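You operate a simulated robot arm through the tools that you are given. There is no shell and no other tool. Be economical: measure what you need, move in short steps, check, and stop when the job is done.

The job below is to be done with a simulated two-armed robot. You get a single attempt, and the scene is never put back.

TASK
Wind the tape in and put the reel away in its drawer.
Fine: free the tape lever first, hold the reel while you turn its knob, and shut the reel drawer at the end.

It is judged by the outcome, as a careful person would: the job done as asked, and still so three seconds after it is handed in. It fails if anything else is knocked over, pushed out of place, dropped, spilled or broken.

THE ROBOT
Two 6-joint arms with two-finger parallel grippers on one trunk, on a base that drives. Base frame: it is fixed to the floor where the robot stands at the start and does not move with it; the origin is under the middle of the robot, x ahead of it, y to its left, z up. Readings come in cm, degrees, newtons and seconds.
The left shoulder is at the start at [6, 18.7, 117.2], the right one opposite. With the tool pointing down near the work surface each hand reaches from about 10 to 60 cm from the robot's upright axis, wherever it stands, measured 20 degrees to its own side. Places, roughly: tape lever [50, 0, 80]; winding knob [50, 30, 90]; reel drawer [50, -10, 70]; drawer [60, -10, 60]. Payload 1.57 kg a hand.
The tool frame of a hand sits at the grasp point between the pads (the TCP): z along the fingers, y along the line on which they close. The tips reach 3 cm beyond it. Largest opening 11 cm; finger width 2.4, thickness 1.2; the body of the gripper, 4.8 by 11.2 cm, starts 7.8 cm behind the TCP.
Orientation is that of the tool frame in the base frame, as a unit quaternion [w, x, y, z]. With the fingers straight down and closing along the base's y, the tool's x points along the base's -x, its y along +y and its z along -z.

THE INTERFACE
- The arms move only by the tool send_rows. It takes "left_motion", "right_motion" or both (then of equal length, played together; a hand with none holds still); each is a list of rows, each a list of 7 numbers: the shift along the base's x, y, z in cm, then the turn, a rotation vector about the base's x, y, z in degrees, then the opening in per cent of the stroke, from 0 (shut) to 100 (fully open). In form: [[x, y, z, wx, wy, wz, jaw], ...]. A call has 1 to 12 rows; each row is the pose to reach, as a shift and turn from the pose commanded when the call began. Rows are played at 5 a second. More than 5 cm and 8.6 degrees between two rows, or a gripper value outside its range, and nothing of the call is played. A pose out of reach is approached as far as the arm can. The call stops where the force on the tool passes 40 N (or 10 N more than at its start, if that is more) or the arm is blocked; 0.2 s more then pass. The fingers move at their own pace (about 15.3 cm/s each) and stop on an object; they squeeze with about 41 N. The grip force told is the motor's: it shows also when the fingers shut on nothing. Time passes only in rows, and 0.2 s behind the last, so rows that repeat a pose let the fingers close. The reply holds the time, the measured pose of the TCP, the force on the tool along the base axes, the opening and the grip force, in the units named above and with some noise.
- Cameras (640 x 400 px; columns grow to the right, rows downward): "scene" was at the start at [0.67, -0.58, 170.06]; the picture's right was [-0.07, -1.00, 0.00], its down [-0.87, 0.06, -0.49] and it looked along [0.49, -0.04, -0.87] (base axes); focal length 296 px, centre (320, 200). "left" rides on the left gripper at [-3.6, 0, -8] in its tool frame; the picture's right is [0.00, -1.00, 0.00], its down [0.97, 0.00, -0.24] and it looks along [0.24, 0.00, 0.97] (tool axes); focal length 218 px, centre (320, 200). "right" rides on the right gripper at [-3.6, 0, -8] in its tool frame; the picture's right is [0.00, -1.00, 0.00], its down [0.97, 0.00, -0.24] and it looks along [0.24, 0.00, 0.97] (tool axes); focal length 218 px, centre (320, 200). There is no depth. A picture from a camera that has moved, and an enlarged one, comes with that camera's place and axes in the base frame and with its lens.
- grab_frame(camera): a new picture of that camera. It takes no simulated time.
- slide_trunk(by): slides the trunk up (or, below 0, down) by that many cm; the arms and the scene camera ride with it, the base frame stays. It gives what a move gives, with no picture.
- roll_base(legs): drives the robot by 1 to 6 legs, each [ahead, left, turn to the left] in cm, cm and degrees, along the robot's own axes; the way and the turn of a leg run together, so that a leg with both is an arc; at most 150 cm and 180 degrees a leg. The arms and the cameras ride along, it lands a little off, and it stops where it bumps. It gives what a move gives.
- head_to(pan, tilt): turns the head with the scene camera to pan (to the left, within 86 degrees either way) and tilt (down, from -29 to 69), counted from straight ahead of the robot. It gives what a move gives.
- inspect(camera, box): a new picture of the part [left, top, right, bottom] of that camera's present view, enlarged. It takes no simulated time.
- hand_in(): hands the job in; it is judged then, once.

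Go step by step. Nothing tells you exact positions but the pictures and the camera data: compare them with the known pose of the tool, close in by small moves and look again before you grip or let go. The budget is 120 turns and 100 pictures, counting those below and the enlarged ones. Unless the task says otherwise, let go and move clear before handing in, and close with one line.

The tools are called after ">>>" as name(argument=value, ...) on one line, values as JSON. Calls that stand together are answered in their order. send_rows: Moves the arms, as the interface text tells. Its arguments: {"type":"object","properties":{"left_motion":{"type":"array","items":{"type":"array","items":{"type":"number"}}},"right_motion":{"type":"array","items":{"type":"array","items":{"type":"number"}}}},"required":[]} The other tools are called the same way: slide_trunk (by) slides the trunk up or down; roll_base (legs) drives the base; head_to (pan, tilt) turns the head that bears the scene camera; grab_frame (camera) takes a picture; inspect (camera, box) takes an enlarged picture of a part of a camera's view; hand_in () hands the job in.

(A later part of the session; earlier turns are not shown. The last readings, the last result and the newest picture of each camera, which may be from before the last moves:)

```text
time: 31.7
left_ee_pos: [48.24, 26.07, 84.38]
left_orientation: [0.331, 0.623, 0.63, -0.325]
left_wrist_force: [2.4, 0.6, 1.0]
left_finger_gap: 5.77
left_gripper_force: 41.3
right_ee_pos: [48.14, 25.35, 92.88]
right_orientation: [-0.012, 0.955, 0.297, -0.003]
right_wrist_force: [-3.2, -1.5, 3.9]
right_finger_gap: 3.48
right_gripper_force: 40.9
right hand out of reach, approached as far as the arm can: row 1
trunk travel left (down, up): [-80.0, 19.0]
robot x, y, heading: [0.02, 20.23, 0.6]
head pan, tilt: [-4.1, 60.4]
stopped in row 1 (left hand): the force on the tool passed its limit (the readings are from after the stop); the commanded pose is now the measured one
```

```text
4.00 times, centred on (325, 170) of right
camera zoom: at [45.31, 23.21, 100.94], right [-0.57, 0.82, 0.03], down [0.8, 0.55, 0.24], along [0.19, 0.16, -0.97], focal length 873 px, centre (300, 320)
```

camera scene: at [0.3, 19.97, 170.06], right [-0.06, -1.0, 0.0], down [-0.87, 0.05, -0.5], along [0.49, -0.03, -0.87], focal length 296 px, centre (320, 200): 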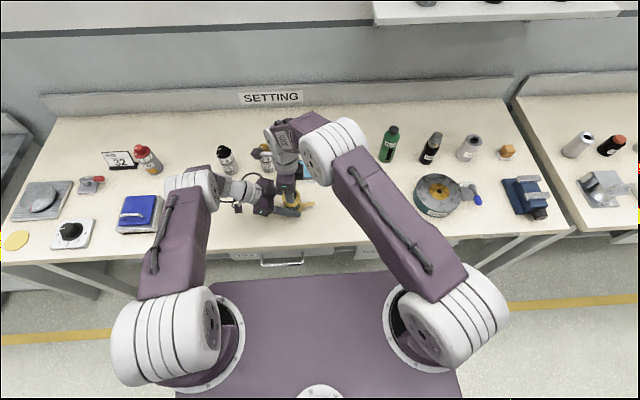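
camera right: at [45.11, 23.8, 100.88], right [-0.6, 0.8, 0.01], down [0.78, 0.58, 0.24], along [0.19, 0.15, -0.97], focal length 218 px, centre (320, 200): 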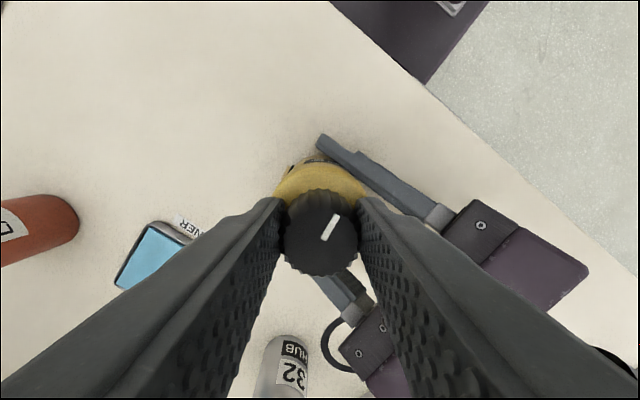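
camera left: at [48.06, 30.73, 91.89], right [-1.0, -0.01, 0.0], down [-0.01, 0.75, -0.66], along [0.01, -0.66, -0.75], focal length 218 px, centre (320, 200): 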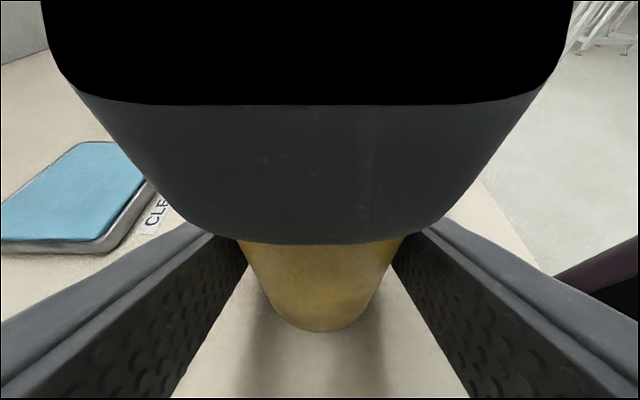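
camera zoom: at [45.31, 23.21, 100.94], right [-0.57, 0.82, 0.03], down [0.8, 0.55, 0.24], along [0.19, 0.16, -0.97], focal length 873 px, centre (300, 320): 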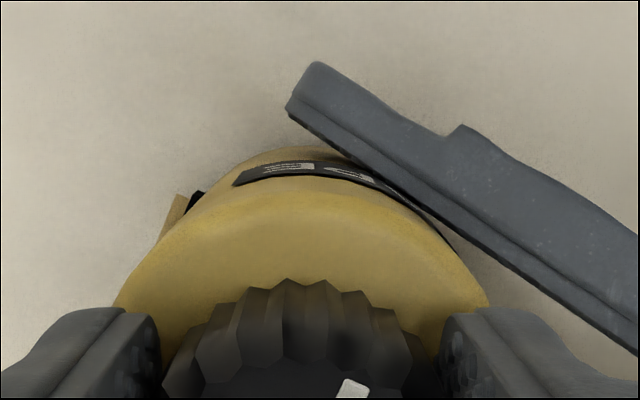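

The right wrist has reached its limit with a short stub still showing. I'll open, straighten the hand, turn it back, and regrip for the last bit.

>>> send_rows(right_motion=[[0, 0, 0, 0, 0, 0, 45], [0, 0.7, 0, -1.2, -0.7, 0, 45], [0, 0.7, 0, -1.2, -0.7, 0, 45]])

>>> send_rows(right_motion=[[0, 0, 0, 0, 0, 8, 45], [0, 0, 0, 0, 0, 16, 45], [0, 0, 0, 0, 0, 24, 45], [0, 0, 0, 0, 0, 32, 45], [0, 0, 0, 0, 0, 40, 45], [0, 0, 0, 0, 0, 48, 45], [0, 0, 0, 0, 0, 56, 45], [0, 0, 0, 0, 0, 64, 45], [0, 0, 0, 0, 0, 72, 45], [0, 0, 0, 0, 0, 80, 45], [0, 0, 0, 0, 0, 80, 45]])

>>> grab_frame(camera="right")

```text
time: 32.5
left_ee_pos: [48.26, 26.11, 84.41]
left_orientation: [0.33, 0.623, 0.63, -0.324]
left_wrist_force: [-0.2, 0.3, 0.7]
left_finger_gap: 5.72
left_gripper_force: 40.9
right_ee_pos: [48.61, 25.15, 92.81]
right_orientation: [-0.006, 0.953, 0.302, -0.001]
right_wrist_force: [-2.1, 0.1, -0.8]
right_finger_gap: 4.93
right_gripper_force: 0.0
right hand out of reach, approached as far as the arm can: row 2, 3
trunk travel left (down, up): [-80.0, 19.0]
robot x, y, heading: [-0.17, 20.65, 0.3]
head pan, tilt: [-4.1, 60.4]
```

```text
time: 34.9
left_ee_pos: [48.28, 26.1, 84.38]
left_orientation: [0.331, 0.623, 0.631, -0.323]
left_wrist_force: [0.1, -0.9, 0.0]
left_finger_gap: 5.7
left_gripper_force: 41.2
right_ee_pos: [48.61, 25.05, 92.7]
right_orientation: [-0.001, 0.541, 0.841, -0.001]
right_wrist_force: [0.4, -0.4, 0.6]
right_finger_gap: 4.94
right_gripper_force: 0.1
trunk travel left (down, up): [-80.0, 19.0]
robot x, y, heading: [-0.18, 20.49, 0.5]
head pan, tilt: [-4.1, 60.4]
```

```text
63 pictures are left
camera right: at [50.05, 21.87, 100.81], right [-0.91, -0.42, 0.0], down [-0.4, 0.88, 0.24], along [-0.1, 0.22, -0.97], focal length 218 px, centre (320, 200)
```

right: 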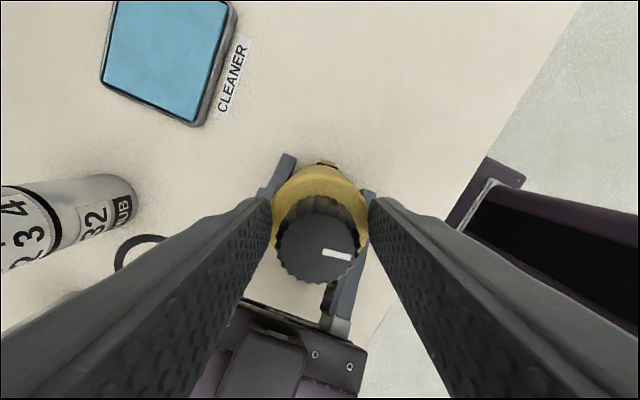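

>>> send_rows(right_motion=[[-0.25, 0.85, 0, 0, 0, 0, 45], [-0.25, 0.85, 0, 0, 0, 0, 30], [-0.25, 0.85, 0, 0, 0, 0, 15], [-0.25, 0.85, 0, 0, 0, 0, 15], [-0.25, 0.85, 0, 0, 0, -8, 15], [-0.25, 0.85, 0, 0, 0, -16, 15], [-0.25, 0.85, 0, 0, 0, -24, 15], [-0.25, 0.85, 0, 0, 0, -32, 15], [-0.25, 0.85, 0, 0, 0, -40, 15]])

>>> grab_frame(camera="right")

>>> inspect(camera="right", box=[260, 120, 390, 220])

```text
time: 36.9
left_ee_pos: [48.25, 26.14, 84.26]
left_orientation: [0.329, 0.624, 0.63, -0.325]
left_wrist_force: [-3.6, 0.0, -0.2]
left_finger_gap: 5.67
left_gripper_force: 40.2
right_ee_pos: [48.4, 25.85, 92.75]
right_orientation: [0.0, 0.797, 0.604, 0.001]
right_wrist_force: [3.7, 0.3, 0.7]
right_finger_gap: 3.48
right_gripper_force: 40.8
trunk travel left (down, up): [-80.0, 19.0]
robot x, y, heading: [-0.25, 20.42, 0.6]
head pan, tilt: [-4.1, 60.4]
```

```text
62 pictures are left
camera right: at [47.41, 22.56, 100.82], right [-0.96, 0.27, 0.0], down [0.26, 0.93, 0.24], along [0.06, 0.23, -0.97], focal length 218 px, centre (320, 200)
```

right: 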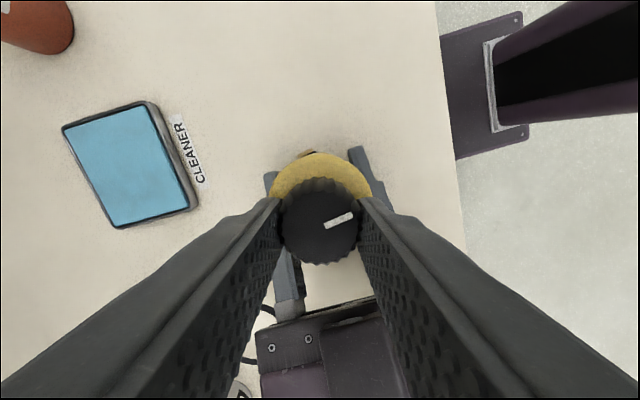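

```text
4.00 times, centred on (325, 170) of right
camera zoom: at [47.41, 22.56, 100.82], right [-0.96, 0.27, 0.0], down [0.26, 0.93, 0.24], along [0.06, 0.23, -0.97], focal length 873 px, centre (300, 320)
```

zoom: 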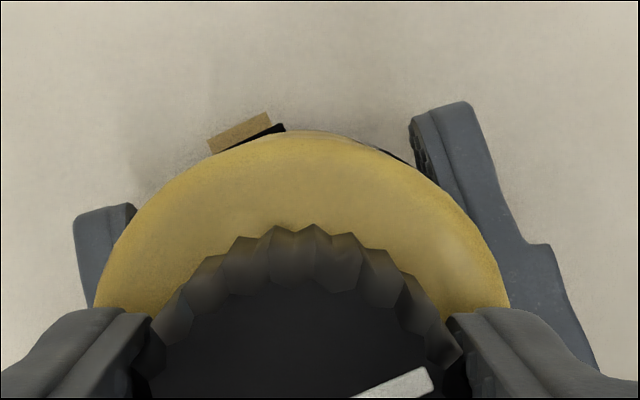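

The knob has turned about 170° in all and now slips against its stop, with only the end tab showing, so the tape is wound in. I'll release both hands and back them off.

>>> send_rows(right_motion=[[0, 0, 0, 0, 0, 0, 45], [0, 0, 0, 0, 0, 0, 45], [0, 0, 3, 0, 0, 0, 45], [0, 0, 7, 0, 0, 0, 45], [0, 0, 11, 0, 0, 0, 45], [0, 0, 14, 0, 0, 0, 45]])

>>> send_rows(left_motion=[[0, 0, 0, 0, 0, 0, 60], [0, 0, 0, 0, 0, 0, 75], [0, 3, 2.1, 0, 0, 0, 75], [0, 6, 4.2, 0, 0, 0, 75], [0, 9, 6.3, 0, 0, 0, 75], [0, 12, 8.4, 0, 0, 0, 75], [0, 14, 12, 0, 0, 0, 75], [0, 14, 16, 0, 0, 0, 75]])

>>> grab_frame(camera="left")

>>> grab_frame(camera="right")

```text
time: 38.3
left_ee_pos: [48.28, 26.22, 84.4]
left_orientation: [0.33, 0.623, 0.631, -0.324]
left_wrist_force: [1.0, 0.4, -0.7]
left_finger_gap: 5.7
left_gripper_force: 41.0
right_ee_pos: [48.23, 25.99, 106.87]
right_orientation: [-0.001, 0.796, 0.605, -0.001]
right_wrist_force: [1.1, 0.4, 0.8]
right_finger_gap: 4.97
right_gripper_force: 0.1
trunk travel left (down, up): [-80.0, 19.0]
robot x, y, heading: [-0.2, 20.74, 0.6]
head pan, tilt: [-4.1, 60.4]
```

```text
time: 40.1
left_ee_pos: [48.03, 39.79, 100.04]
left_orientation: [0.329, 0.624, 0.631, -0.324]
left_wrist_force: [0.1, 0.1, -0.1]
left_finger_gap: 8.25
left_gripper_force: 0.1
right_ee_pos: [48.2, 26.0, 106.86]
right_orientation: [-0.001, 0.796, 0.605, 0.0]
right_wrist_force: [-1.0, -0.7, 0.0]
right_finger_gap: 4.94
right_gripper_force: 0.1
trunk travel left (down, up): [-80.0, 19.0]
robot x, y, heading: [0.47, 20.36, 0.5]
head pan, tilt: [-4.1, 60.4]
```

```text
60 pictures are left
camera left: at [48.05, 44.32, 107.64], right [-1.0, -0.01, 0.0], down [-0.01, 0.75, -0.66], along [0.01, -0.66, -0.75], focal length 218 px, centre (320, 200)
```

left: 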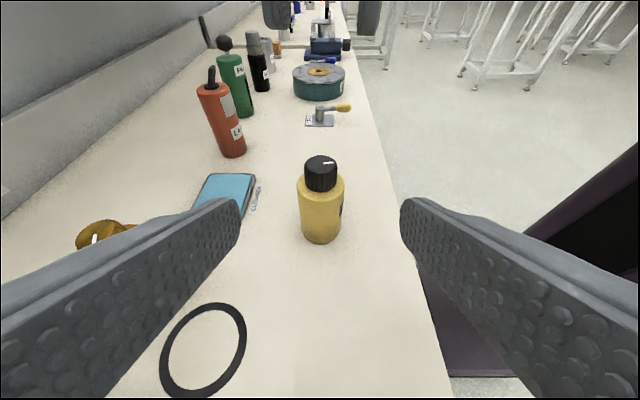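

```text
59 pictures are left
camera right: at [47.26, 22.51, 114.95], right [-0.96, 0.27, 0.0], down [0.26, 0.94, 0.24], along [0.06, 0.23, -0.97], focal length 218 px, centre (320, 200)
```

right: 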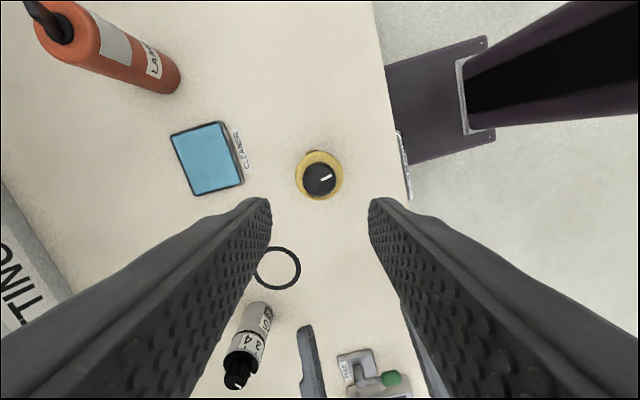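

The reel stands upright with its tape in. Next is the drawer: I'll back the base off, move right, and look at the REEL drawer's handle.

>>> roll_base(legs=[[-28, 0, 0], [0, -15, 0]])

>>> head_to(pan=-15, tilt=55)

>>> grab_frame(camera="scene")

```text
time: 43.1
left_ee_pos: [20.67, 24.23, 99.99]
left_orientation: [0.33, 0.624, 0.629, -0.325]
left_wrist_force: [-0.3, 0.3, 0.8]
left_finger_gap: 8.26
left_gripper_force: 0.0
right_ee_pos: [20.83, 10.32, 106.9]
right_orientation: [0.001, 0.797, 0.604, -0.001]
right_wrist_force: [-0.2, 0.4, -0.6]
right_finger_gap: 4.95
right_gripper_force: 0.0
trunk travel left (down, up): [-80.0, 19.0]
robot x, y, heading: [-27.71, 4.58, 0.2]
head pan, tilt: [-4.1, 60.4]
```

```text
time: 43.8
left_ee_pos: [20.82, 23.95, 100.06]
left_orientation: [0.329, 0.625, 0.629, -0.325]
left_wrist_force: [-0.1, 0.0, -0.4]
left_finger_gap: 8.26
left_gripper_force: 0.0
right_ee_pos: [20.79, 10.02, 106.86]
right_orientation: [0.0, 0.797, 0.604, 0.001]
right_wrist_force: [0.1, -0.2, 0.6]
right_finger_gap: 4.96
right_gripper_force: 0.1
trunk travel left (down, up): [-80.0, 19.0]
robot x, y, heading: [-27.83, 4.64, 0.3]
head pan, tilt: [-15.0, 55.0]
```

```text
58 pictures are left
camera scene: at [-26.54, 2.75, 170.7], right [-0.25, -0.97, 0.0], down [-0.79, 0.21, -0.57], along [0.55, -0.15, -0.82], focal length 296 px, centre (320, 200)
```

scene: 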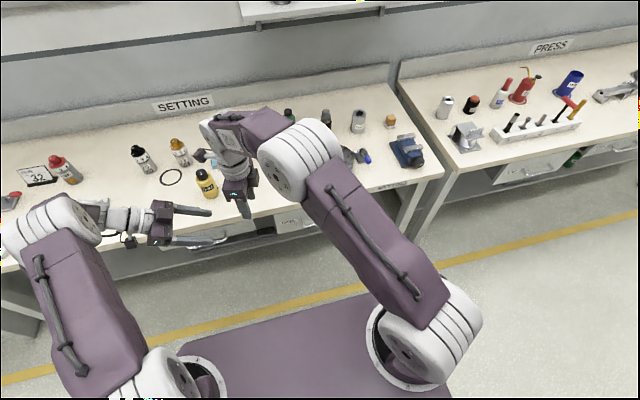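

The right arm hides the drawer. I'll turn the right hand to point forward, with fingers closing vertically, and bring it in front of the handle at a distance.

>>> send_rows(right_motion=[[-1, -4, 0, 0, 0, 7.8, 45], [-2, -8, 0, 0, 0, 15.6, 45], [-2, -12, 0, 0, 0, 15.6, 45], [-2, -16, 0, 0, 0, 15.6, 45], [-2, -20, 0, 0, 0, 15.6, 45]])

>>> send_rows(right_motion=[[0, 0, -2, 0, -7, 0, 45], [0, 0, -4, 0, -14, 0, 45], [0, 0, -6, 0, -21, 0, 45], [0, 0, -8, 0, -28, 0, 45], [0, 0, -10, 0, -35, 0, 45], [0, 0, -12, 0, -42, 0, 45], [0, 0, -14, 0, -49, 0, 45], [0, 0, -16, 0, -56, 0, 45], [0, 0, -18, 0, -63, 0, 45], [0, 0, -20, 0, -70, 0, 45], [0, 0, -24, 0, -70, 0, 45], [0, 0, -24, 0, -70, 0, 45]])

>>> grab_frame(camera="right")

>>> grab_frame(camera="scene")

```text
time: 45.0
left_ee_pos: [20.7, 23.9, 100.04]
left_orientation: [0.329, 0.625, 0.629, -0.324]
left_wrist_force: [0.0, -0.5, 0.2]
left_finger_gap: 8.24
left_gripper_force: 0.0
right_ee_pos: [19.1, -10.14, 106.71]
right_orientation: [-0.001, 0.708, 0.706, 0.0]
right_wrist_force: [-0.1, 0.0, 0.7]
right_finger_gap: 4.93
right_gripper_force: 0.0
trunk travel left (down, up): [-80.0, 19.0]
robot x, y, heading: [-27.64, 4.86, 0.1]
head pan, tilt: [-15.0, 55.0]
```

```text
time: 47.4
left_ee_pos: [20.06, 24.11, 100.36]
left_orientation: [0.331, 0.626, 0.628, -0.323]
left_wrist_force: [0.9, 0.6, -0.1]
left_finger_gap: 8.26
left_gripper_force: 0.0
right_ee_pos: [35.63, -4.5, 83.16]
right_orientation: [0.419, 0.564, 0.569, 0.428]
right_wrist_force: [-21.8, 3.2, 34.7]
right_finger_gap: 2.6
right_gripper_force: 0.0
right hand out of reach, approached as far as the arm can: row 3, 7, 8, 9, 10, 11
trunk travel left (down, up): [-80.0, 19.0]
robot x, y, heading: [-27.56, 5.13, 0.2]
head pan, tilt: [-15.0, 55.0]
stopped in row 11 (right hand): the force on the tool passed its limit (the readings are from after the stop); the commanded pose is now the measured one
```

```text
57 pictures are left
camera right: at [28.04, -8.23, 85.48], right [-0.28, 0.0, -0.96], down [-0.24, 0.97, 0.07], along [0.93, 0.25, -0.27], focal length 218 px, centre (320, 200)
```

right: 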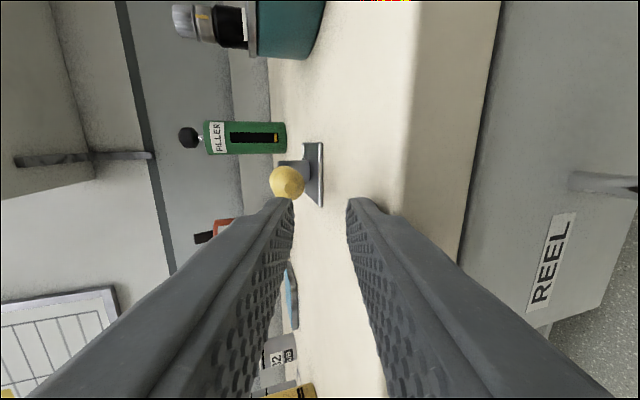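

```text
56 pictures are left
camera scene: at [-27.63, 2.9, 170.77], right [-0.25, -0.97, 0.0], down [-0.79, 0.21, -0.58], along [0.56, -0.15, -0.82], focal length 296 px, centre (320, 200)
```

scene: 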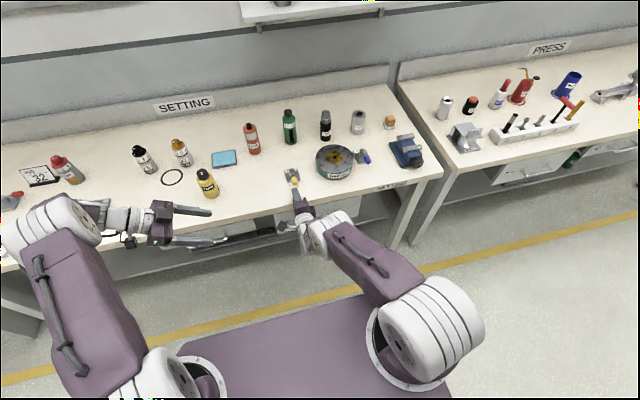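

The arm was too folded for that pose and its finger came to rest against the bench edge, touching nothing else. I'll lift it off and back the base away for more room.

>>> send_rows(right_motion=[[-0.5, 0, 2, 0, 0, 0, 24], [-1, 0, 4, 0, 0, 0, 30]])

>>> roll_base(legs=[[-20, 0, 0]])

>>> inspect(camera="scene", box=[150, 80, 450, 280])

>>> grab_frame(camera="right")

```text
time: 48.0
left_ee_pos: [21.02, 24.09, 99.96]
left_orientation: [0.33, 0.624, 0.629, -0.325]
left_wrist_force: [0.2, -0.2, 0.0]
left_finger_gap: 8.26
left_gripper_force: 0.1
right_ee_pos: [37.34, -4.3, 84.25]
right_orientation: [0.411, 0.57, 0.573, 0.421]
right_wrist_force: [0.2, -0.5, -0.7]
right_finger_gap: 3.32
right_gripper_force: 0.0
right hand out of reach, approached as far as the arm can: row 1, 2
trunk travel left (down, up): [-80.0, 19.0]
robot x, y, heading: [-27.87, 4.87, 0.3]
head pan, tilt: [-15.0, 55.0]
```

```text
time: 49.5
left_ee_pos: [1.47, 23.87, 99.88]
left_orientation: [0.329, 0.624, 0.63, -0.325]
left_wrist_force: [0.8, -0.2, -0.5]
left_finger_gap: 8.26
left_gripper_force: 0.1
right_ee_pos: [17.95, -4.37, 84.27]
right_orientation: [0.412, 0.569, 0.572, 0.422]
right_wrist_force: [0.0, 0.4, -0.3]
right_finger_gap: 3.29
right_gripper_force: 0.1
trunk travel left (down, up): [-80.0, 19.0]
robot x, y, heading: [-46.86, 5.0, 0.1]
head pan, tilt: [-15.0, 55.0]
```

```text
2.00 times, centred on (300, 180) of scene
camera zoom: at [-45.77, 2.78, 170.7], right [-0.25, -0.97, 0.0], down [-0.79, 0.21, -0.57], along [0.55, -0.15, -0.82], focal length 592 px, centre (360, 240)
```

zoom: 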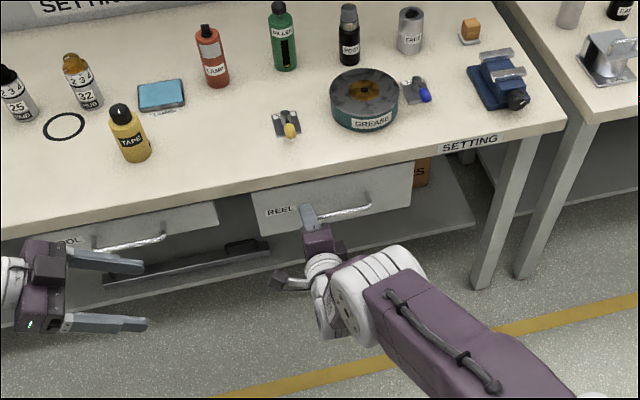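

```text
54 pictures are left
camera right: at [10.43, -8.02, 86.83], right [-0.3, 0.0, -0.95], down [-0.24, 0.97, 0.08], along [0.92, 0.25, -0.29], focal length 218 px, centre (320, 200)
```

right: 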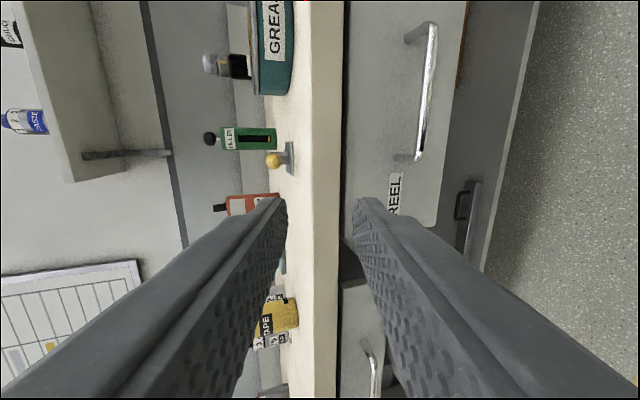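

Now I can see the REEL drawer: its handle bar runs along y at about (32, -13.5, 67). I'll move the right hand down to a standoff in front of it.

>>> send_rows(right_motion=[[0, -3, -3.5, 0, 0, 0, 45], [0, -6, -7, 0, 0, 0, 45], [0, -9.1, -10.5, 0, 0, 0, 45], [3, -9.1, -13, 0, 0, 0, 45], [5.5, -9.1, -14.8, 0, 0, 0, 45], [5.5, -9.1, -14.8, 0, 0, 0, 45]])

>>> grab_frame(camera="right")

```text
time: 50.9
left_ee_pos: [1.36, 23.83, 100.06]
left_orientation: [0.329, 0.625, 0.629, -0.325]
left_wrist_force: [0.1, 0.2, -0.4]
left_finger_gap: 8.26
left_gripper_force: 0.0
right_ee_pos: [16.31, -13.13, 77.76]
right_orientation: [0.413, 0.569, 0.572, 0.423]
right_wrist_force: [0.3, 0.4, 0.5]
right_finger_gap: 4.94
right_gripper_force: 0.1
right hand out of reach, approached as far as the arm can: row 2, 3, 4, 5, 6
trunk travel left (down, up): [-80.0, 19.0]
robot x, y, heading: [-47.09, 4.48, 0.5]
head pan, tilt: [-15.0, 55.0]
```

```text
53 pictures are left
camera right: at [8.67, -16.72, 80.2], right [-0.3, 0.0, -0.95], down [-0.24, 0.97, 0.08], along [0.92, 0.25, -0.29], focal length 218 px, centre (320, 200)
```

right: 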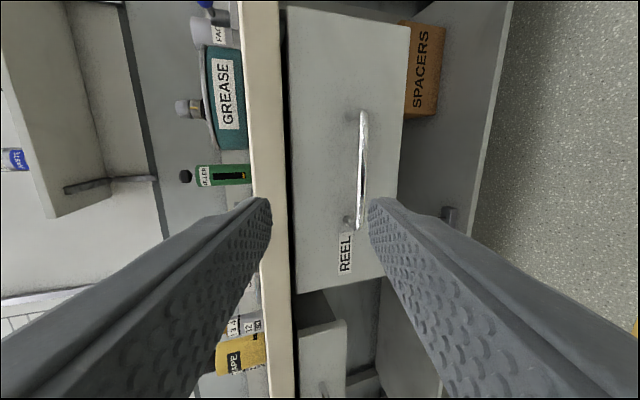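

The arm is near its lower limit. I'll slide the trunk down 15 cm, then set the standoff again.

>>> slide_trunk(by=-15)

>>> send_rows(right_motion=[[0, 0, 0, 0, 0, 0, 45]])

```text
time: 52.7
left_ee_pos: [1.41, 23.9, 85.05]
left_orientation: [0.33, 0.625, 0.629, -0.325]
left_wrist_force: [0.5, 0.6, -0.7]
left_finger_gap: 8.25
left_gripper_force: 0.0
right_ee_pos: [16.25, -12.94, 62.72]
right_orientation: [0.414, 0.568, 0.572, 0.422]
right_wrist_force: [-0.5, -0.1, 0.2]
right_finger_gap: 4.96
right_gripper_force: 0.1
trunk travel left (down, up): [-65.0, 34.0]
robot x, y, heading: [-47.03, 4.51, 0.3]
head pan, tilt: [-15.0, 55.0]
```

```text
time: 53.1
left_ee_pos: [1.38, 23.94, 84.96]
left_orientation: [0.329, 0.625, 0.629, -0.325]
left_wrist_force: [0.3, 0.6, -0.6]
left_finger_gap: 8.23
left_gripper_force: 0.0
right_ee_pos: [16.25, -12.94, 62.7]
right_orientation: [0.412, 0.568, 0.573, 0.422]
right_wrist_force: [1.1, -0.3, 0.3]
right_finger_gap: 4.92
right_gripper_force: 0.0
trunk travel left (down, up): [-65.0, 34.0]
robot x, y, heading: [-47.3, 4.87, 0.6]
head pan, tilt: [-15.0, 55.0]
```

>>> send_rows(right_motion=[[0, -0.2, 4, 0, 0, 0, 45], [2, -0.4, 6.9, 0, 0, 0, 45], [5, -0.4, 6.9, 0, 0, 0, 45], [7.75, -0.4, 6.9, 0, 0, 0, 45], [7.75, -0.4, 6.9, 0, 0, 0, 45]])

>>> grab_frame(camera="right")

>>> grab_frame(camera="scene")

```text
time: 54.3
left_ee_pos: [1.27, 23.88, 84.94]
left_orientation: [0.329, 0.625, 0.629, -0.325]
left_wrist_force: [0.1, -0.4, 0.3]
left_finger_gap: 8.26
left_gripper_force: 0.0
right_ee_pos: [23.62, -13.31, 69.98]
right_orientation: [0.414, 0.569, 0.572, 0.422]
right_wrist_force: [-0.1, 0.5, 0.6]
right_finger_gap: 4.96
right_gripper_force: 0.0
right hand out of reach, approached as far as the arm can: row 1, 2, 3, 4, 5
trunk travel left (down, up): [-65.0, 34.0]
robot x, y, heading: [-46.74, 4.83, 0.2]
head pan, tilt: [-15.0, 55.0]
```

```text
52 pictures are left
camera right: at [16.02, -16.95, 72.43], right [-0.3, 0.0, -0.95], down [-0.24, 0.97, 0.08], along [0.92, 0.25, -0.29], focal length 218 px, centre (320, 200)
```

right: 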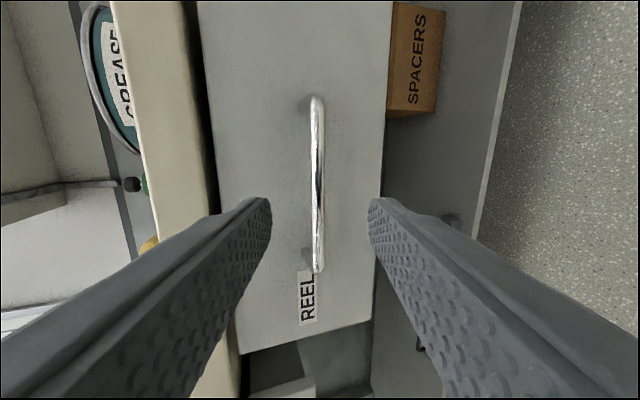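

```text
51 pictures are left
camera scene: at [-46.03, 2.75, 155.71], right [-0.25, -0.97, 0.0], down [-0.79, 0.21, -0.57], along [0.56, -0.15, -0.82], focal length 296 px, centre (320, 200)
```

scene: 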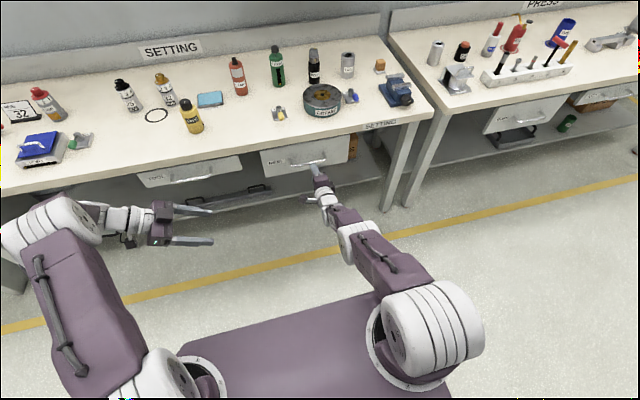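

The fingers straddle the bar's line. I'll drive forward 6 cm so that the arm isn't stretched, then adjust.

>>> roll_base(legs=[[5.5, 0, 0]])

>>> send_rows(right_motion=[[0, 0, -1, 0, 0, 0, 45], [0, 0, -2, 0, 0, 0, 45], [0, 0, -2, 0, 0, 0, 45]])

>>> grab_frame(camera="right")

```text
time: 55.2
left_ee_pos: [6.8, 23.89, 84.94]
left_orientation: [0.329, 0.625, 0.629, -0.325]
left_wrist_force: [-0.3, -0.1, 0.1]
left_finger_gap: 8.26
left_gripper_force: 0.0
right_ee_pos: [28.98, -13.24, 69.95]
right_orientation: [0.413, 0.569, 0.573, 0.421]
right_wrist_force: [0.4, -0.5, -1.1]
right_finger_gap: 4.95
right_gripper_force: 0.0
trunk travel left (down, up): [-65.0, 34.0]
robot x, y, heading: [-41.32, 4.69, 0.3]
head pan, tilt: [-15.0, 55.0]
```

```text
time: 56.0
left_ee_pos: [6.75, 23.96, 84.95]
left_orientation: [0.33, 0.625, 0.629, -0.324]
left_wrist_force: [0.7, 0.9, -0.3]
left_finger_gap: 8.22
left_gripper_force: 0.0
right_ee_pos: [28.01, -13.38, 68.81]
right_orientation: [0.413, 0.569, 0.572, 0.422]
right_wrist_force: [-0.5, 0.3, 0.0]
right_finger_gap: 4.98
right_gripper_force: 0.0
right hand out of reach, approached as far as the arm can: row 1, 2, 3
trunk travel left (down, up): [-65.0, 34.0]
robot x, y, heading: [-41.72, 4.84, 0.4]
head pan, tilt: [-15.0, 55.0]
```

```text
50 pictures are left
camera right: at [20.38, -17.05, 71.28], right [-0.3, 0.0, -0.95], down [-0.24, 0.97, 0.08], along [0.92, 0.25, -0.29], focal length 218 px, centre (320, 200)
```

right: 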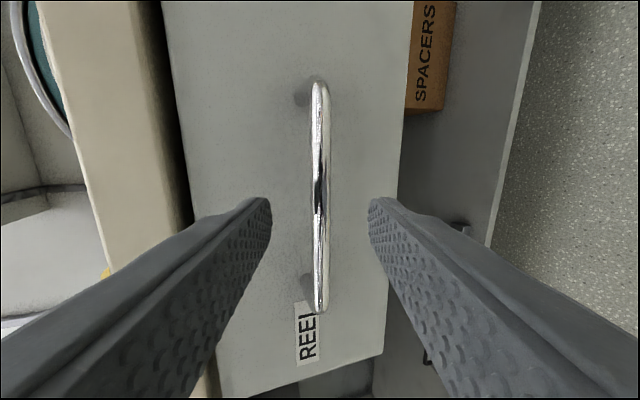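

The arm is stretched. I'll retract it 8 cm, drive the base forward the same amount, and then make the fine approach with the arm.

>>> send_rows(right_motion=[[-4, 0, 0, 0, 0, 0, 45], [-8, 0, 0, 0, 0, 0, 45], [-8, 0, 0, 0, 0, 0, 45]])

>>> roll_base(legs=[[7, 0, 0]])

>>> grab_frame(camera="right")

```text
time: 56.8
left_ee_pos: [6.74, 24.03, 84.83]
left_orientation: [0.329, 0.625, 0.629, -0.324]
left_wrist_force: [0.2, 0.3, -0.4]
left_finger_gap: 8.27
left_gripper_force: 0.0
right_ee_pos: [22.98, -13.42, 67.02]
right_orientation: [0.414, 0.569, 0.572, 0.422]
right_wrist_force: [0.6, 0.1, -1.1]
right_finger_gap: 4.93
right_gripper_force: 0.1
right hand out of reach, approached as far as the arm can: row 2, 3
trunk travel left (down, up): [-65.0, 34.0]
robot x, y, heading: [-41.41, 4.82, 0.5]
head pan, tilt: [-15.0, 55.0]
```

```text
time: 57.8
left_ee_pos: [13.71, 23.95, 85.05]
left_orientation: [0.329, 0.625, 0.629, -0.325]
left_wrist_force: [-0.2, -0.1, -0.4]
left_finger_gap: 8.26
left_gripper_force: 0.0
right_ee_pos: [29.9, -13.25, 66.9]
right_orientation: [0.412, 0.569, 0.573, 0.422]
right_wrist_force: [0.8, 0.1, 0.4]
right_finger_gap: 4.94
right_gripper_force: 0.0
trunk travel left (down, up): [-65.0, 34.0]
robot x, y, heading: [-34.69, 4.87, 0.4]
head pan, tilt: [-15.0, 55.0]
```

```text
49 pictures are left
camera right: at [22.42, -16.89, 69.43], right [-0.3, 0.0, -0.95], down [-0.24, 0.97, 0.08], along [0.92, 0.25, -0.29], focal length 218 px, centre (320, 200)
```

right: 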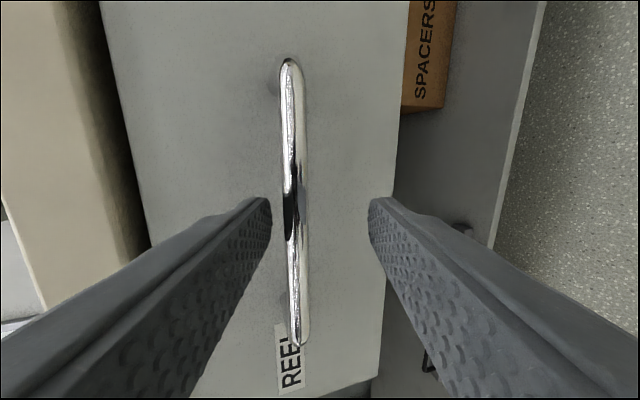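

The bar is slightly above the grip centre. I'll move up 0.9 and forward 1.5 cm, close on the bar, and then pull by driving back.

>>> send_rows(right_motion=[[0.5, 0, 0.9, 0, 0, 0, 45], [1.5, 0, 0.9, 0, 0, 0, 45], [1.5, 0, 0.9, 0, 0, 0, 20], [1.5, 0, 0.9, 0, 0, 0, 5], [1.5, 0, 0.9, 0, 0, 0, 5]])

>>> grab_frame(camera="right")

```text
time: 59.0
left_ee_pos: [13.61, 23.93, 84.82]
left_orientation: [0.33, 0.624, 0.63, -0.324]
left_wrist_force: [0.3, 0.0, -0.2]
left_finger_gap: 8.26
left_gripper_force: 0.0
right_ee_pos: [31.37, -13.18, 67.77]
right_orientation: [0.412, 0.569, 0.573, 0.421]
right_wrist_force: [-0.3, 1.5, -6.7]
right_finger_gap: 1.19
right_gripper_force: 29.1
trunk travel left (down, up): [-65.0, 34.0]
robot x, y, heading: [-34.76, 4.74, 0.3]
head pan, tilt: [-15.0, 55.0]
```

```text
48 pictures are left
camera right: at [23.84, -16.81, 70.21], right [-0.31, 0.0, -0.95], down [-0.24, 0.97, 0.08], along [0.92, 0.25, -0.3], focal length 218 px, centre (320, 200)
```

right: 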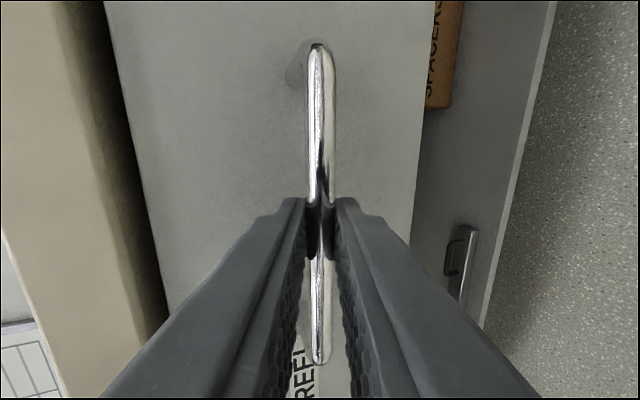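

The handle is gripped (1.2 cm bar). I'll drive straight back 12 cm first.

>>> roll_base(legs=[[-12, 0, 0]])

>>> grab_frame(camera="scene")

```text
time: 60.3
left_ee_pos: [1.73, 24.05, 84.86]
left_orientation: [0.329, 0.625, 0.629, -0.326]
left_wrist_force: [-0.7, -0.3, -1.4]
left_finger_gap: 8.24
left_gripper_force: 0.0
right_ee_pos: [19.46, -13.12, 67.75]
right_orientation: [0.412, 0.569, 0.575, 0.42]
right_wrist_force: [0.8, 22.8, -14.1]
right_finger_gap: 1.16
right_gripper_force: 28.9
trunk travel left (down, up): [-65.0, 34.0]
robot x, y, heading: [-46.97, 4.65, -0.1]
head pan, tilt: [-15.0, 55.0]
```

```text
47 pictures are left
camera scene: at [-45.47, 3.1, 155.7], right [-0.26, -0.97, 0.0], down [-0.79, 0.21, -0.57], along [0.55, -0.15, -0.82], focal length 296 px, centre (320, 200)
```

scene: 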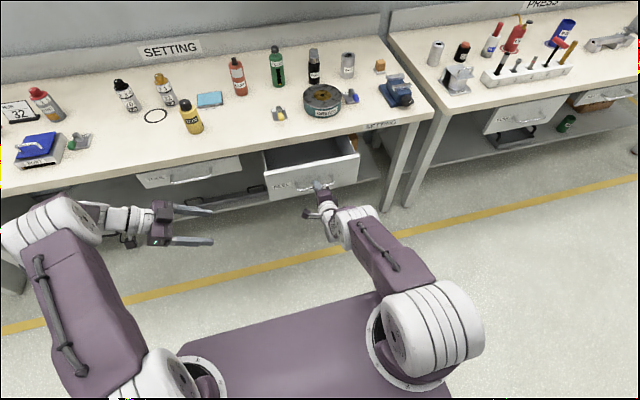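

The drawer slides out. I'll pull another 9 cm.

>>> roll_base(legs=[[-9, 0, 0]])

>>> inspect(camera="scene", box=[150, 60, 450, 260])

```text
time: 61.4
left_ee_pos: [-7.45, 23.85, 85.01]
left_orientation: [0.329, 0.625, 0.628, -0.325]
left_wrist_force: [-0.5, 0.1, 0.2]
left_finger_gap: 8.28
left_gripper_force: 0.1
right_ee_pos: [10.01, -13.09, 67.63]
right_orientation: [0.412, 0.569, 0.575, 0.42]
right_wrist_force: [1.8, 10.1, -8.5]
right_finger_gap: 1.19
right_gripper_force: 28.7
trunk travel left (down, up): [-65.0, 34.0]
robot x, y, heading: [-55.86, 4.86, 0.3]
head pan, tilt: [-15.0, 55.0]
```

```text
2.00 times, centred on (300, 160) of scene
camera zoom: at [-54.82, 2.9, 155.71], right [-0.26, -0.97, 0.0], down [-0.79, 0.21, -0.57], along [0.55, -0.15, -0.82], focal length 592 px, centre (360, 280)
```

zoom: 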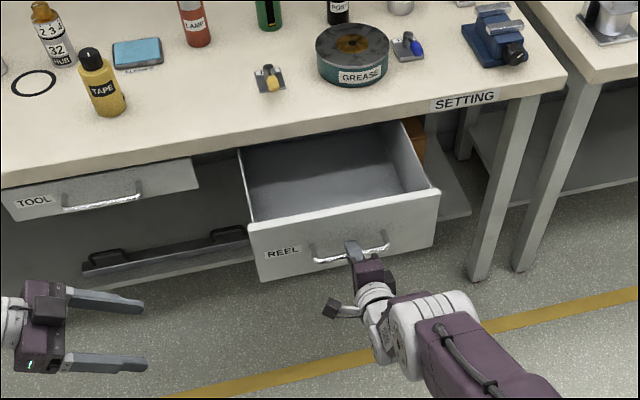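

The drawer is open about 21 cm, empty and deep enough. I'll release the handle, drive back clear, and bring the right hand back to pointing down.

>>> send_rows(right_motion=[[0, 0, 0, 0, 0, 0, 30], [0, 0, 0, 0, 0, 0, 45], [0, 0, 0, 0, 0, 0, 45]])

>>> roll_base(legs=[[-10, 0, 0]])

>>> send_rows(right_motion=[[-1.5, 0, 3, 0, 8, 0, 45], [-3, 0, 6, 0, 16, 0, 45], [-4.5, 0, 9, 0, 24, 0, 45], [-6, 0, 12, 0, 32, 0, 45], [-7.5, 0, 15, 0, 40, 0, 45], [-9, 0, 18, 0, 48, 0, 45], [-10.5, 0, 21, 0, 56, 0, 45], [-12, 0, 24, 0, 64, 0, 45], [-13, 0, 27, 0, 72, 0, 45], [-13, 0, 27, 0, 72, 0, 45]])

>>> grab_frame(camera="scene")

```text
time: 62.2
left_ee_pos: [-7.5, 23.85, 85.05]
left_orientation: [0.329, 0.626, 0.628, -0.325]
left_wrist_force: [-0.3, 0.1, 0.0]
left_finger_gap: 8.24
left_gripper_force: 0.0
right_ee_pos: [9.99, -13.28, 67.67]
right_orientation: [0.412, 0.569, 0.575, 0.42]
right_wrist_force: [-0.1, -0.3, 0.2]
right_finger_gap: 4.93
right_gripper_force: 0.1
trunk travel left (down, up): [-65.0, 34.0]
robot x, y, heading: [-55.91, 4.91, 0.3]
head pan, tilt: [-15.0, 55.0]
```

```text
time: 63.3
left_ee_pos: [-17.49, 23.83, 85.01]
left_orientation: [0.33, 0.626, 0.628, -0.325]
left_wrist_force: [0.5, -0.1, 0.1]
left_finger_gap: 8.25
left_gripper_force: 0.0
right_ee_pos: [-0.1, -13.3, 67.78]
right_orientation: [0.412, 0.569, 0.574, 0.421]
right_wrist_force: [-0.1, 0.0, 1.0]
right_finger_gap: 4.96
right_gripper_force: 0.0
trunk travel left (down, up): [-65.0, 34.0]
robot x, y, heading: [-65.92, 4.66, 0.2]
head pan, tilt: [-15.0, 55.0]
```

```text
time: 65.5
left_ee_pos: [-17.49, 23.81, 84.89]
left_orientation: [0.329, 0.625, 0.628, -0.325]
left_wrist_force: [0.6, 0.3, 0.5]
left_finger_gap: 8.28
left_gripper_force: 0.0
right_ee_pos: [-12.77, -13.19, 94.7]
right_orientation: [-0.004, 0.707, 0.707, 0.007]
right_wrist_force: [1.6, -0.2, 0.1]
right_finger_gap: 4.95
right_gripper_force: 0.0
trunk travel left (down, up): [-65.0, 34.0]
robot x, y, heading: [-66.1, 4.41, 0.2]
head pan, tilt: [-15.0, 55.0]
```

```text
45 pictures are left
camera scene: at [-64.92, 2.73, 155.71], right [-0.26, -0.97, 0.0], down [-0.79, 0.21, -0.57], along [0.55, -0.15, -0.82], focal length 296 px, centre (320, 200)
```

scene: 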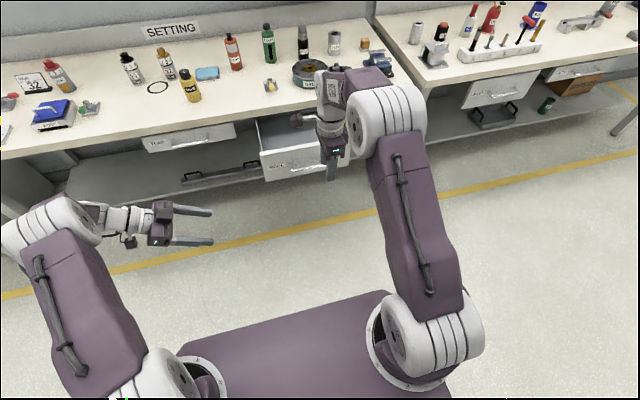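

Now I'll square the right hand up (closing along y) and pull the left hand back and up out of the way.

>>> send_rows(right_motion=[[0, 0, 0.3, 0, 0, 7.5, 45], [0, 0, 0.6, 0, 0, 15, 45], [0, 0, 1, 0, 0, 22.5, 50], [0, 0, 1.5, 0, 0, 30, 55], [0, 0, 2, 0, 0, 37.5, 60], [0, 0, 2.5, 0, 0, 45, 65], [0, 0, 3, 0, 0, 52.5, 70], [0, 0, 3.5, 0, 0, 60, 75], [0, 0, 4, 0, 0, 67.5, 75], [0, 0, 4.5, 0, 0, 75, 75], [0, 0, 5, 0, 0, 82.5, 75], [0, 0, 5, 0, 0, 90, 75]], left_motion=[[-1.5, 0.3, 1, 0, 0, 0, 75], [-3, 0.6, 2, 0, 0, 0, 75], [-4.5, 0.9, 3, 0, 0, 0, 75], [-6, 1.2, 4, 0, 0, 0, 75], [-7.5, 1.5, 5, 0, 0, 0, 75], [-9, 1.8, 6, 0, 0, 0, 75], [-10.5, 2.1, 7, 0, 0, 0, 75], [-12, 2.4, 8, 0, 0, 0, 75], [-13.5, 2.7, 9, 0, 0, 0, 75], [-15, 3, 10, 0, 0, 0, 75], [-15, 3, 12, 0, 0, 0, 75], [-15, 3, 12, 0, 0, 0, 75]])

>>> slide_trunk(by=15)

```text
time: 68.1
left_ee_pos: [-32.44, 26.9, 96.98]
left_orientation: [0.329, 0.626, 0.629, -0.325]
left_wrist_force: [0.0, -0.5, -0.8]
left_finger_gap: 8.25
left_gripper_force: 0.1
right_ee_pos: [-13.04, -13.22, 99.67]
right_orientation: [-0.008, -0.001, 1.0, 0.0]
right_wrist_force: [-0.5, -0.4, 0.6]
right_finger_gap: 8.24
right_gripper_force: 0.0
trunk travel left (down, up): [-65.0, 34.0]
robot x, y, heading: [-66.07, 4.99, 0.3]
head pan, tilt: [-15.0, 55.0]
```

```text
time: 69.9
left_ee_pos: [-32.43, 26.89, 111.97]
left_orientation: [0.328, 0.626, 0.628, -0.325]
left_wrist_force: [-0.2, -0.6, -0.7]
left_finger_gap: 8.24
left_gripper_force: 0.0
right_ee_pos: [-12.92, -13.14, 114.65]
right_orientation: [-0.008, 0.001, 1.0, 0.001]
right_wrist_force: [-0.2, 0.9, -0.8]
right_finger_gap: 8.26
right_gripper_force: 0.1
trunk travel left (down, up): [-80.0, 19.0]
robot x, y, heading: [-65.88, 4.7, 0.2]
head pan, tilt: [-15.0, 55.0]
```

>>> roll_base(legs=[[0, 15, 0], [61, 0, 0]])

>>> head_to(pan=-5, tilt=60)

>>> grab_frame(camera="scene")

>>> grab_frame(camera="right")

```text
time: 74.3
left_ee_pos: [29.22, 43.47, 111.95]
left_orientation: [0.333, 0.619, 0.634, -0.322]
left_wrist_force: [0.4, 0.1, 0.1]
left_finger_gap: 8.24
left_gripper_force: 0.0
right_ee_pos: [49.37, 3.85, 114.71]
right_orientation: [-0.007, -0.01, 1.0, 0.001]
right_wrist_force: [0.1, -0.1, 0.7]
right_finger_gap: 8.24
right_gripper_force: 0.1
trunk travel left (down, up): [-80.0, 19.0]
robot x, y, heading: [-3.66, 20.65, 1.1]
head pan, tilt: [-15.0, 55.0]
```

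```text
time: 75.1
left_ee_pos: [29.27, 43.28, 111.9]
left_orientation: [0.333, 0.619, 0.635, -0.322]
left_wrist_force: [-0.5, 0.6, 0.8]
left_finger_gap: 8.26
left_gripper_force: 0.0
right_ee_pos: [49.49, 3.82, 114.75]
right_orientation: [-0.008, -0.01, 1.0, 0.001]
right_wrist_force: [0.4, 0.6, 0.4]
right_finger_gap: 8.26
right_gripper_force: 0.1
trunk travel left (down, up): [-80.0, 19.0]
robot x, y, heading: [-3.64, 20.4, 1.1]
head pan, tilt: [-5.0, 60.0]
```

```text
44 pictures are left
camera scene: at [-3.07, 19.95, 170.1], right [-0.06, -1.0, 0.0], down [-0.86, 0.06, -0.5], along [0.5, -0.03, -0.87], focal length 296 px, centre (320, 200)
```

scene: 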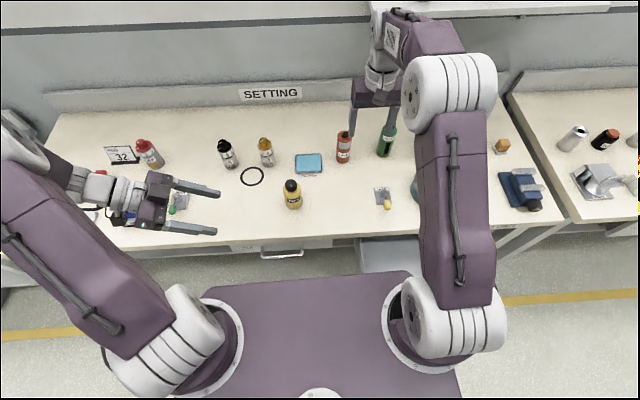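

```text
43 pictures are left
camera right: at [53.26, 3.87, 122.7], right [0.02, -1.0, 0.0], down [-0.97, -0.02, 0.26], along [-0.26, 0.0, -0.97], focal length 218 px, centre (320, 200)
```

right: 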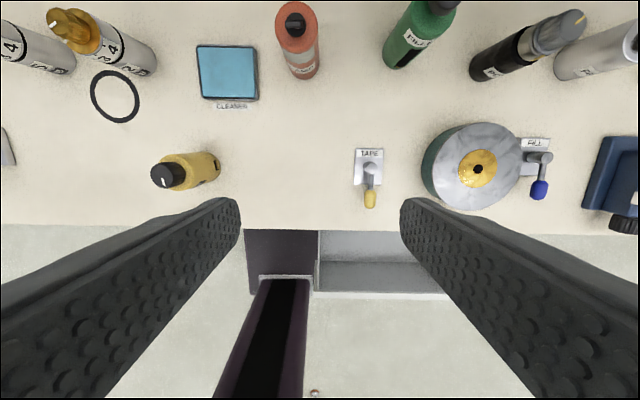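

The reel is at about (48.1, 25.8). I'll bring the right hand over it.

>>> send_rows(right_motion=[[-0.2, 4.4, -2, 0, 0, 0, 75], [-0.4, 8.8, -4, 0, 0, 0, 75], [-0.6, 13.2, -5, 0, 0, 0, 75], [-0.9, 17.6, -6, 0, 0, 0, 75], [-1.2, 22, -7, 0, 0, 0, 75], [-1.2, 22, -9, 0, 0, 0, 75], [-1.2, 22, -9, 0, 0, 0, 75]])

>>> grab_frame(camera="right")

```text
time: 76.7
left_ee_pos: [29.31, 43.4, 111.79]
left_orientation: [0.333, 0.619, 0.635, -0.321]
left_wrist_force: [-1.0, -0.3, 0.0]
left_finger_gap: 8.26
left_gripper_force: 0.1
right_ee_pos: [48.26, 25.77, 105.58]
right_orientation: [-0.007, -0.01, 1.0, 0.001]
right_wrist_force: [-0.2, 1.1, 0.9]
right_finger_gap: 8.24
right_gripper_force: 0.0
trunk travel left (down, up): [-80.0, 19.0]
robot x, y, heading: [-3.86, 20.2, 1.2]
head pan, tilt: [-5.0, 60.0]
```

```text
42 pictures are left
camera right: at [52.04, 25.79, 113.54], right [0.02, -1.0, 0.0], down [-0.97, -0.02, 0.25], along [-0.25, 0.0, -0.97], focal length 218 px, centre (320, 200)
```

right: 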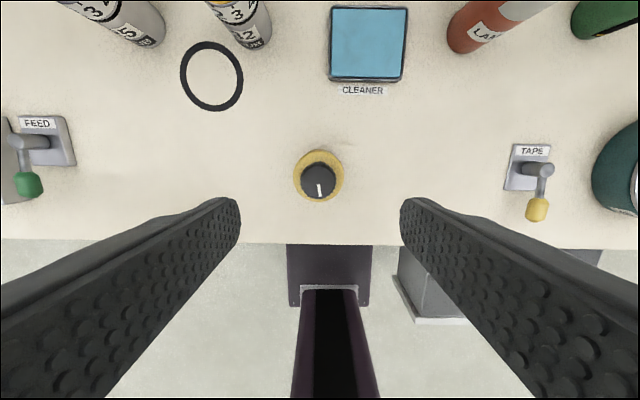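

Centred. I'll lower to grip the reel's body just under the knob.

>>> send_rows(right_motion=[[0.1, 0.05, -4.5, 0, 0, 0, 75], [0.1, 0.05, -9, 0, 0, 0, 75], [0.1, 0.05, -13, 0, 0, 0, 75], [0.1, 0.05, -16, 0, 0, 0, 75], [0.1, 0.05, -18.5, 0, 0, 0, 75], [0.1, 0.05, -18.5, 0, 0, 0, 60], [0.1, 0.05, -18.5, 0, 0, 0, 45], [0.1, 0.05, -18.5, 0, 0, 0, 35], [0.1, 0.05, -18.5, 0, 0, 0, 35]])

>>> grab_frame(camera="right")

```text
time: 78.7
left_ee_pos: [29.15, 43.39, 111.9]
left_orientation: [0.333, 0.619, 0.634, -0.322]
left_wrist_force: [-0.3, -0.3, -0.1]
left_finger_gap: 8.22
left_gripper_force: 0.0
right_ee_pos: [48.21, 25.68, 87.25]
right_orientation: [-0.008, -0.01, 1.0, 0.001]
right_wrist_force: [-0.5, 0.1, 0.8]
right_finger_gap: 5.71
right_gripper_force: 40.8
trunk travel left (down, up): [-80.0, 19.0]
robot x, y, heading: [-3.81, 20.47, 1.1]
head pan, tilt: [-5.0, 60.0]
```

```text
41 pictures are left
camera right: at [51.98, 25.79, 95.22], right [0.02, -1.0, 0.0], down [-0.97, -0.02, 0.26], along [-0.26, 0.0, -0.97], focal length 218 px, centre (320, 200)
```

right: 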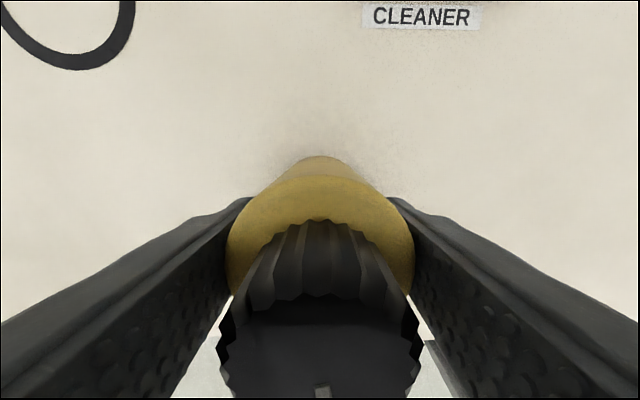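

Held (5.7 cm). I'll lift it straight up, then move the base back and to the right of the open drawer.

>>> send_rows(right_motion=[[0, 0, 1.5, 0, 0, 0, 35], [0, 0, 5, 0, 0, 0, 35], [0, 0, 9, 0, 0, 0, 35], [0, 0, 13, 0, 0, 0, 35], [0, 0, 13, 0, 0, 0, 35]])

>>> roll_base(legs=[[-15, 0, 0], [0, -15, -1]])

>>> grab_frame(camera="right")

>>> grab_frame(camera="scene")

```text
time: 79.9
left_ee_pos: [29.34, 43.42, 111.99]
left_orientation: [0.332, 0.619, 0.635, -0.322]
left_wrist_force: [-0.4, -1.3, 0.5]
left_finger_gap: 8.25
left_gripper_force: 0.0
right_ee_pos: [48.4, 25.91, 100.26]
right_orientation: [-0.008, -0.009, 1.0, 0.001]
right_wrist_force: [0.3, -0.3, -2.6]
right_finger_gap: 5.69
right_gripper_force: 40.6
trunk travel left (down, up): [-80.0, 19.0]
robot x, y, heading: [-3.48, 20.54, 1.6]
head pan, tilt: [-5.0, 60.0]
```

```text
time: 82.2
left_ee_pos: [15.47, 27.35, 111.92]
left_orientation: [0.329, 0.627, 0.627, -0.326]
left_wrist_force: [0.0, 1.0, -0.2]
left_finger_gap: 8.23
left_gripper_force: 0.1
right_ee_pos: [33.92, 9.5, 100.11]
right_orientation: [-0.008, 0.004, 1.0, 0.0]
right_wrist_force: [-0.3, 0.3, -1.6]
right_finger_gap: 5.69
right_gripper_force: 40.7
trunk travel left (down, up): [-80.0, 19.0]
robot x, y, heading: [-18.25, 5.56, 0.0]
head pan, tilt: [-5.0, 60.0]
```

```text
40 pictures are left
camera right: at [37.73, 9.53, 108.21], right [-0.01, -1.0, 0.0], down [-0.97, 0.01, 0.26], along [-0.26, 0.0, -0.97], focal length 218 px, centre (320, 200)
```

right: 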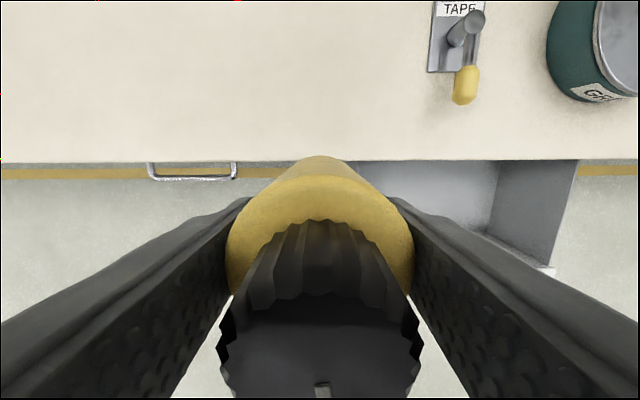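

```text
39 pictures are left
camera scene: at [-17.62, 4.95, 170.1], right [-0.09, -1.0, 0.0], down [-0.86, 0.08, -0.5], along [0.5, -0.05, -0.87], focal length 296 px, centre (320, 200)
```

scene: 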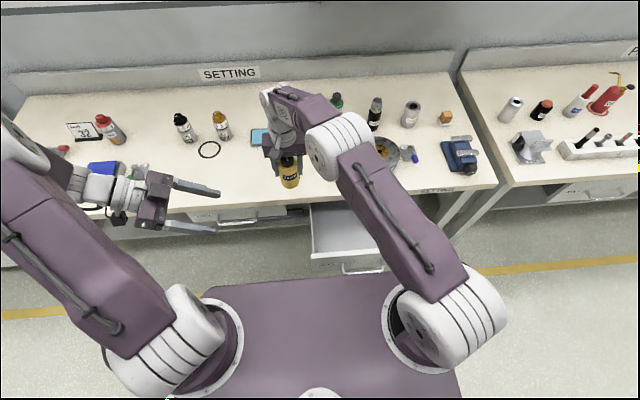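

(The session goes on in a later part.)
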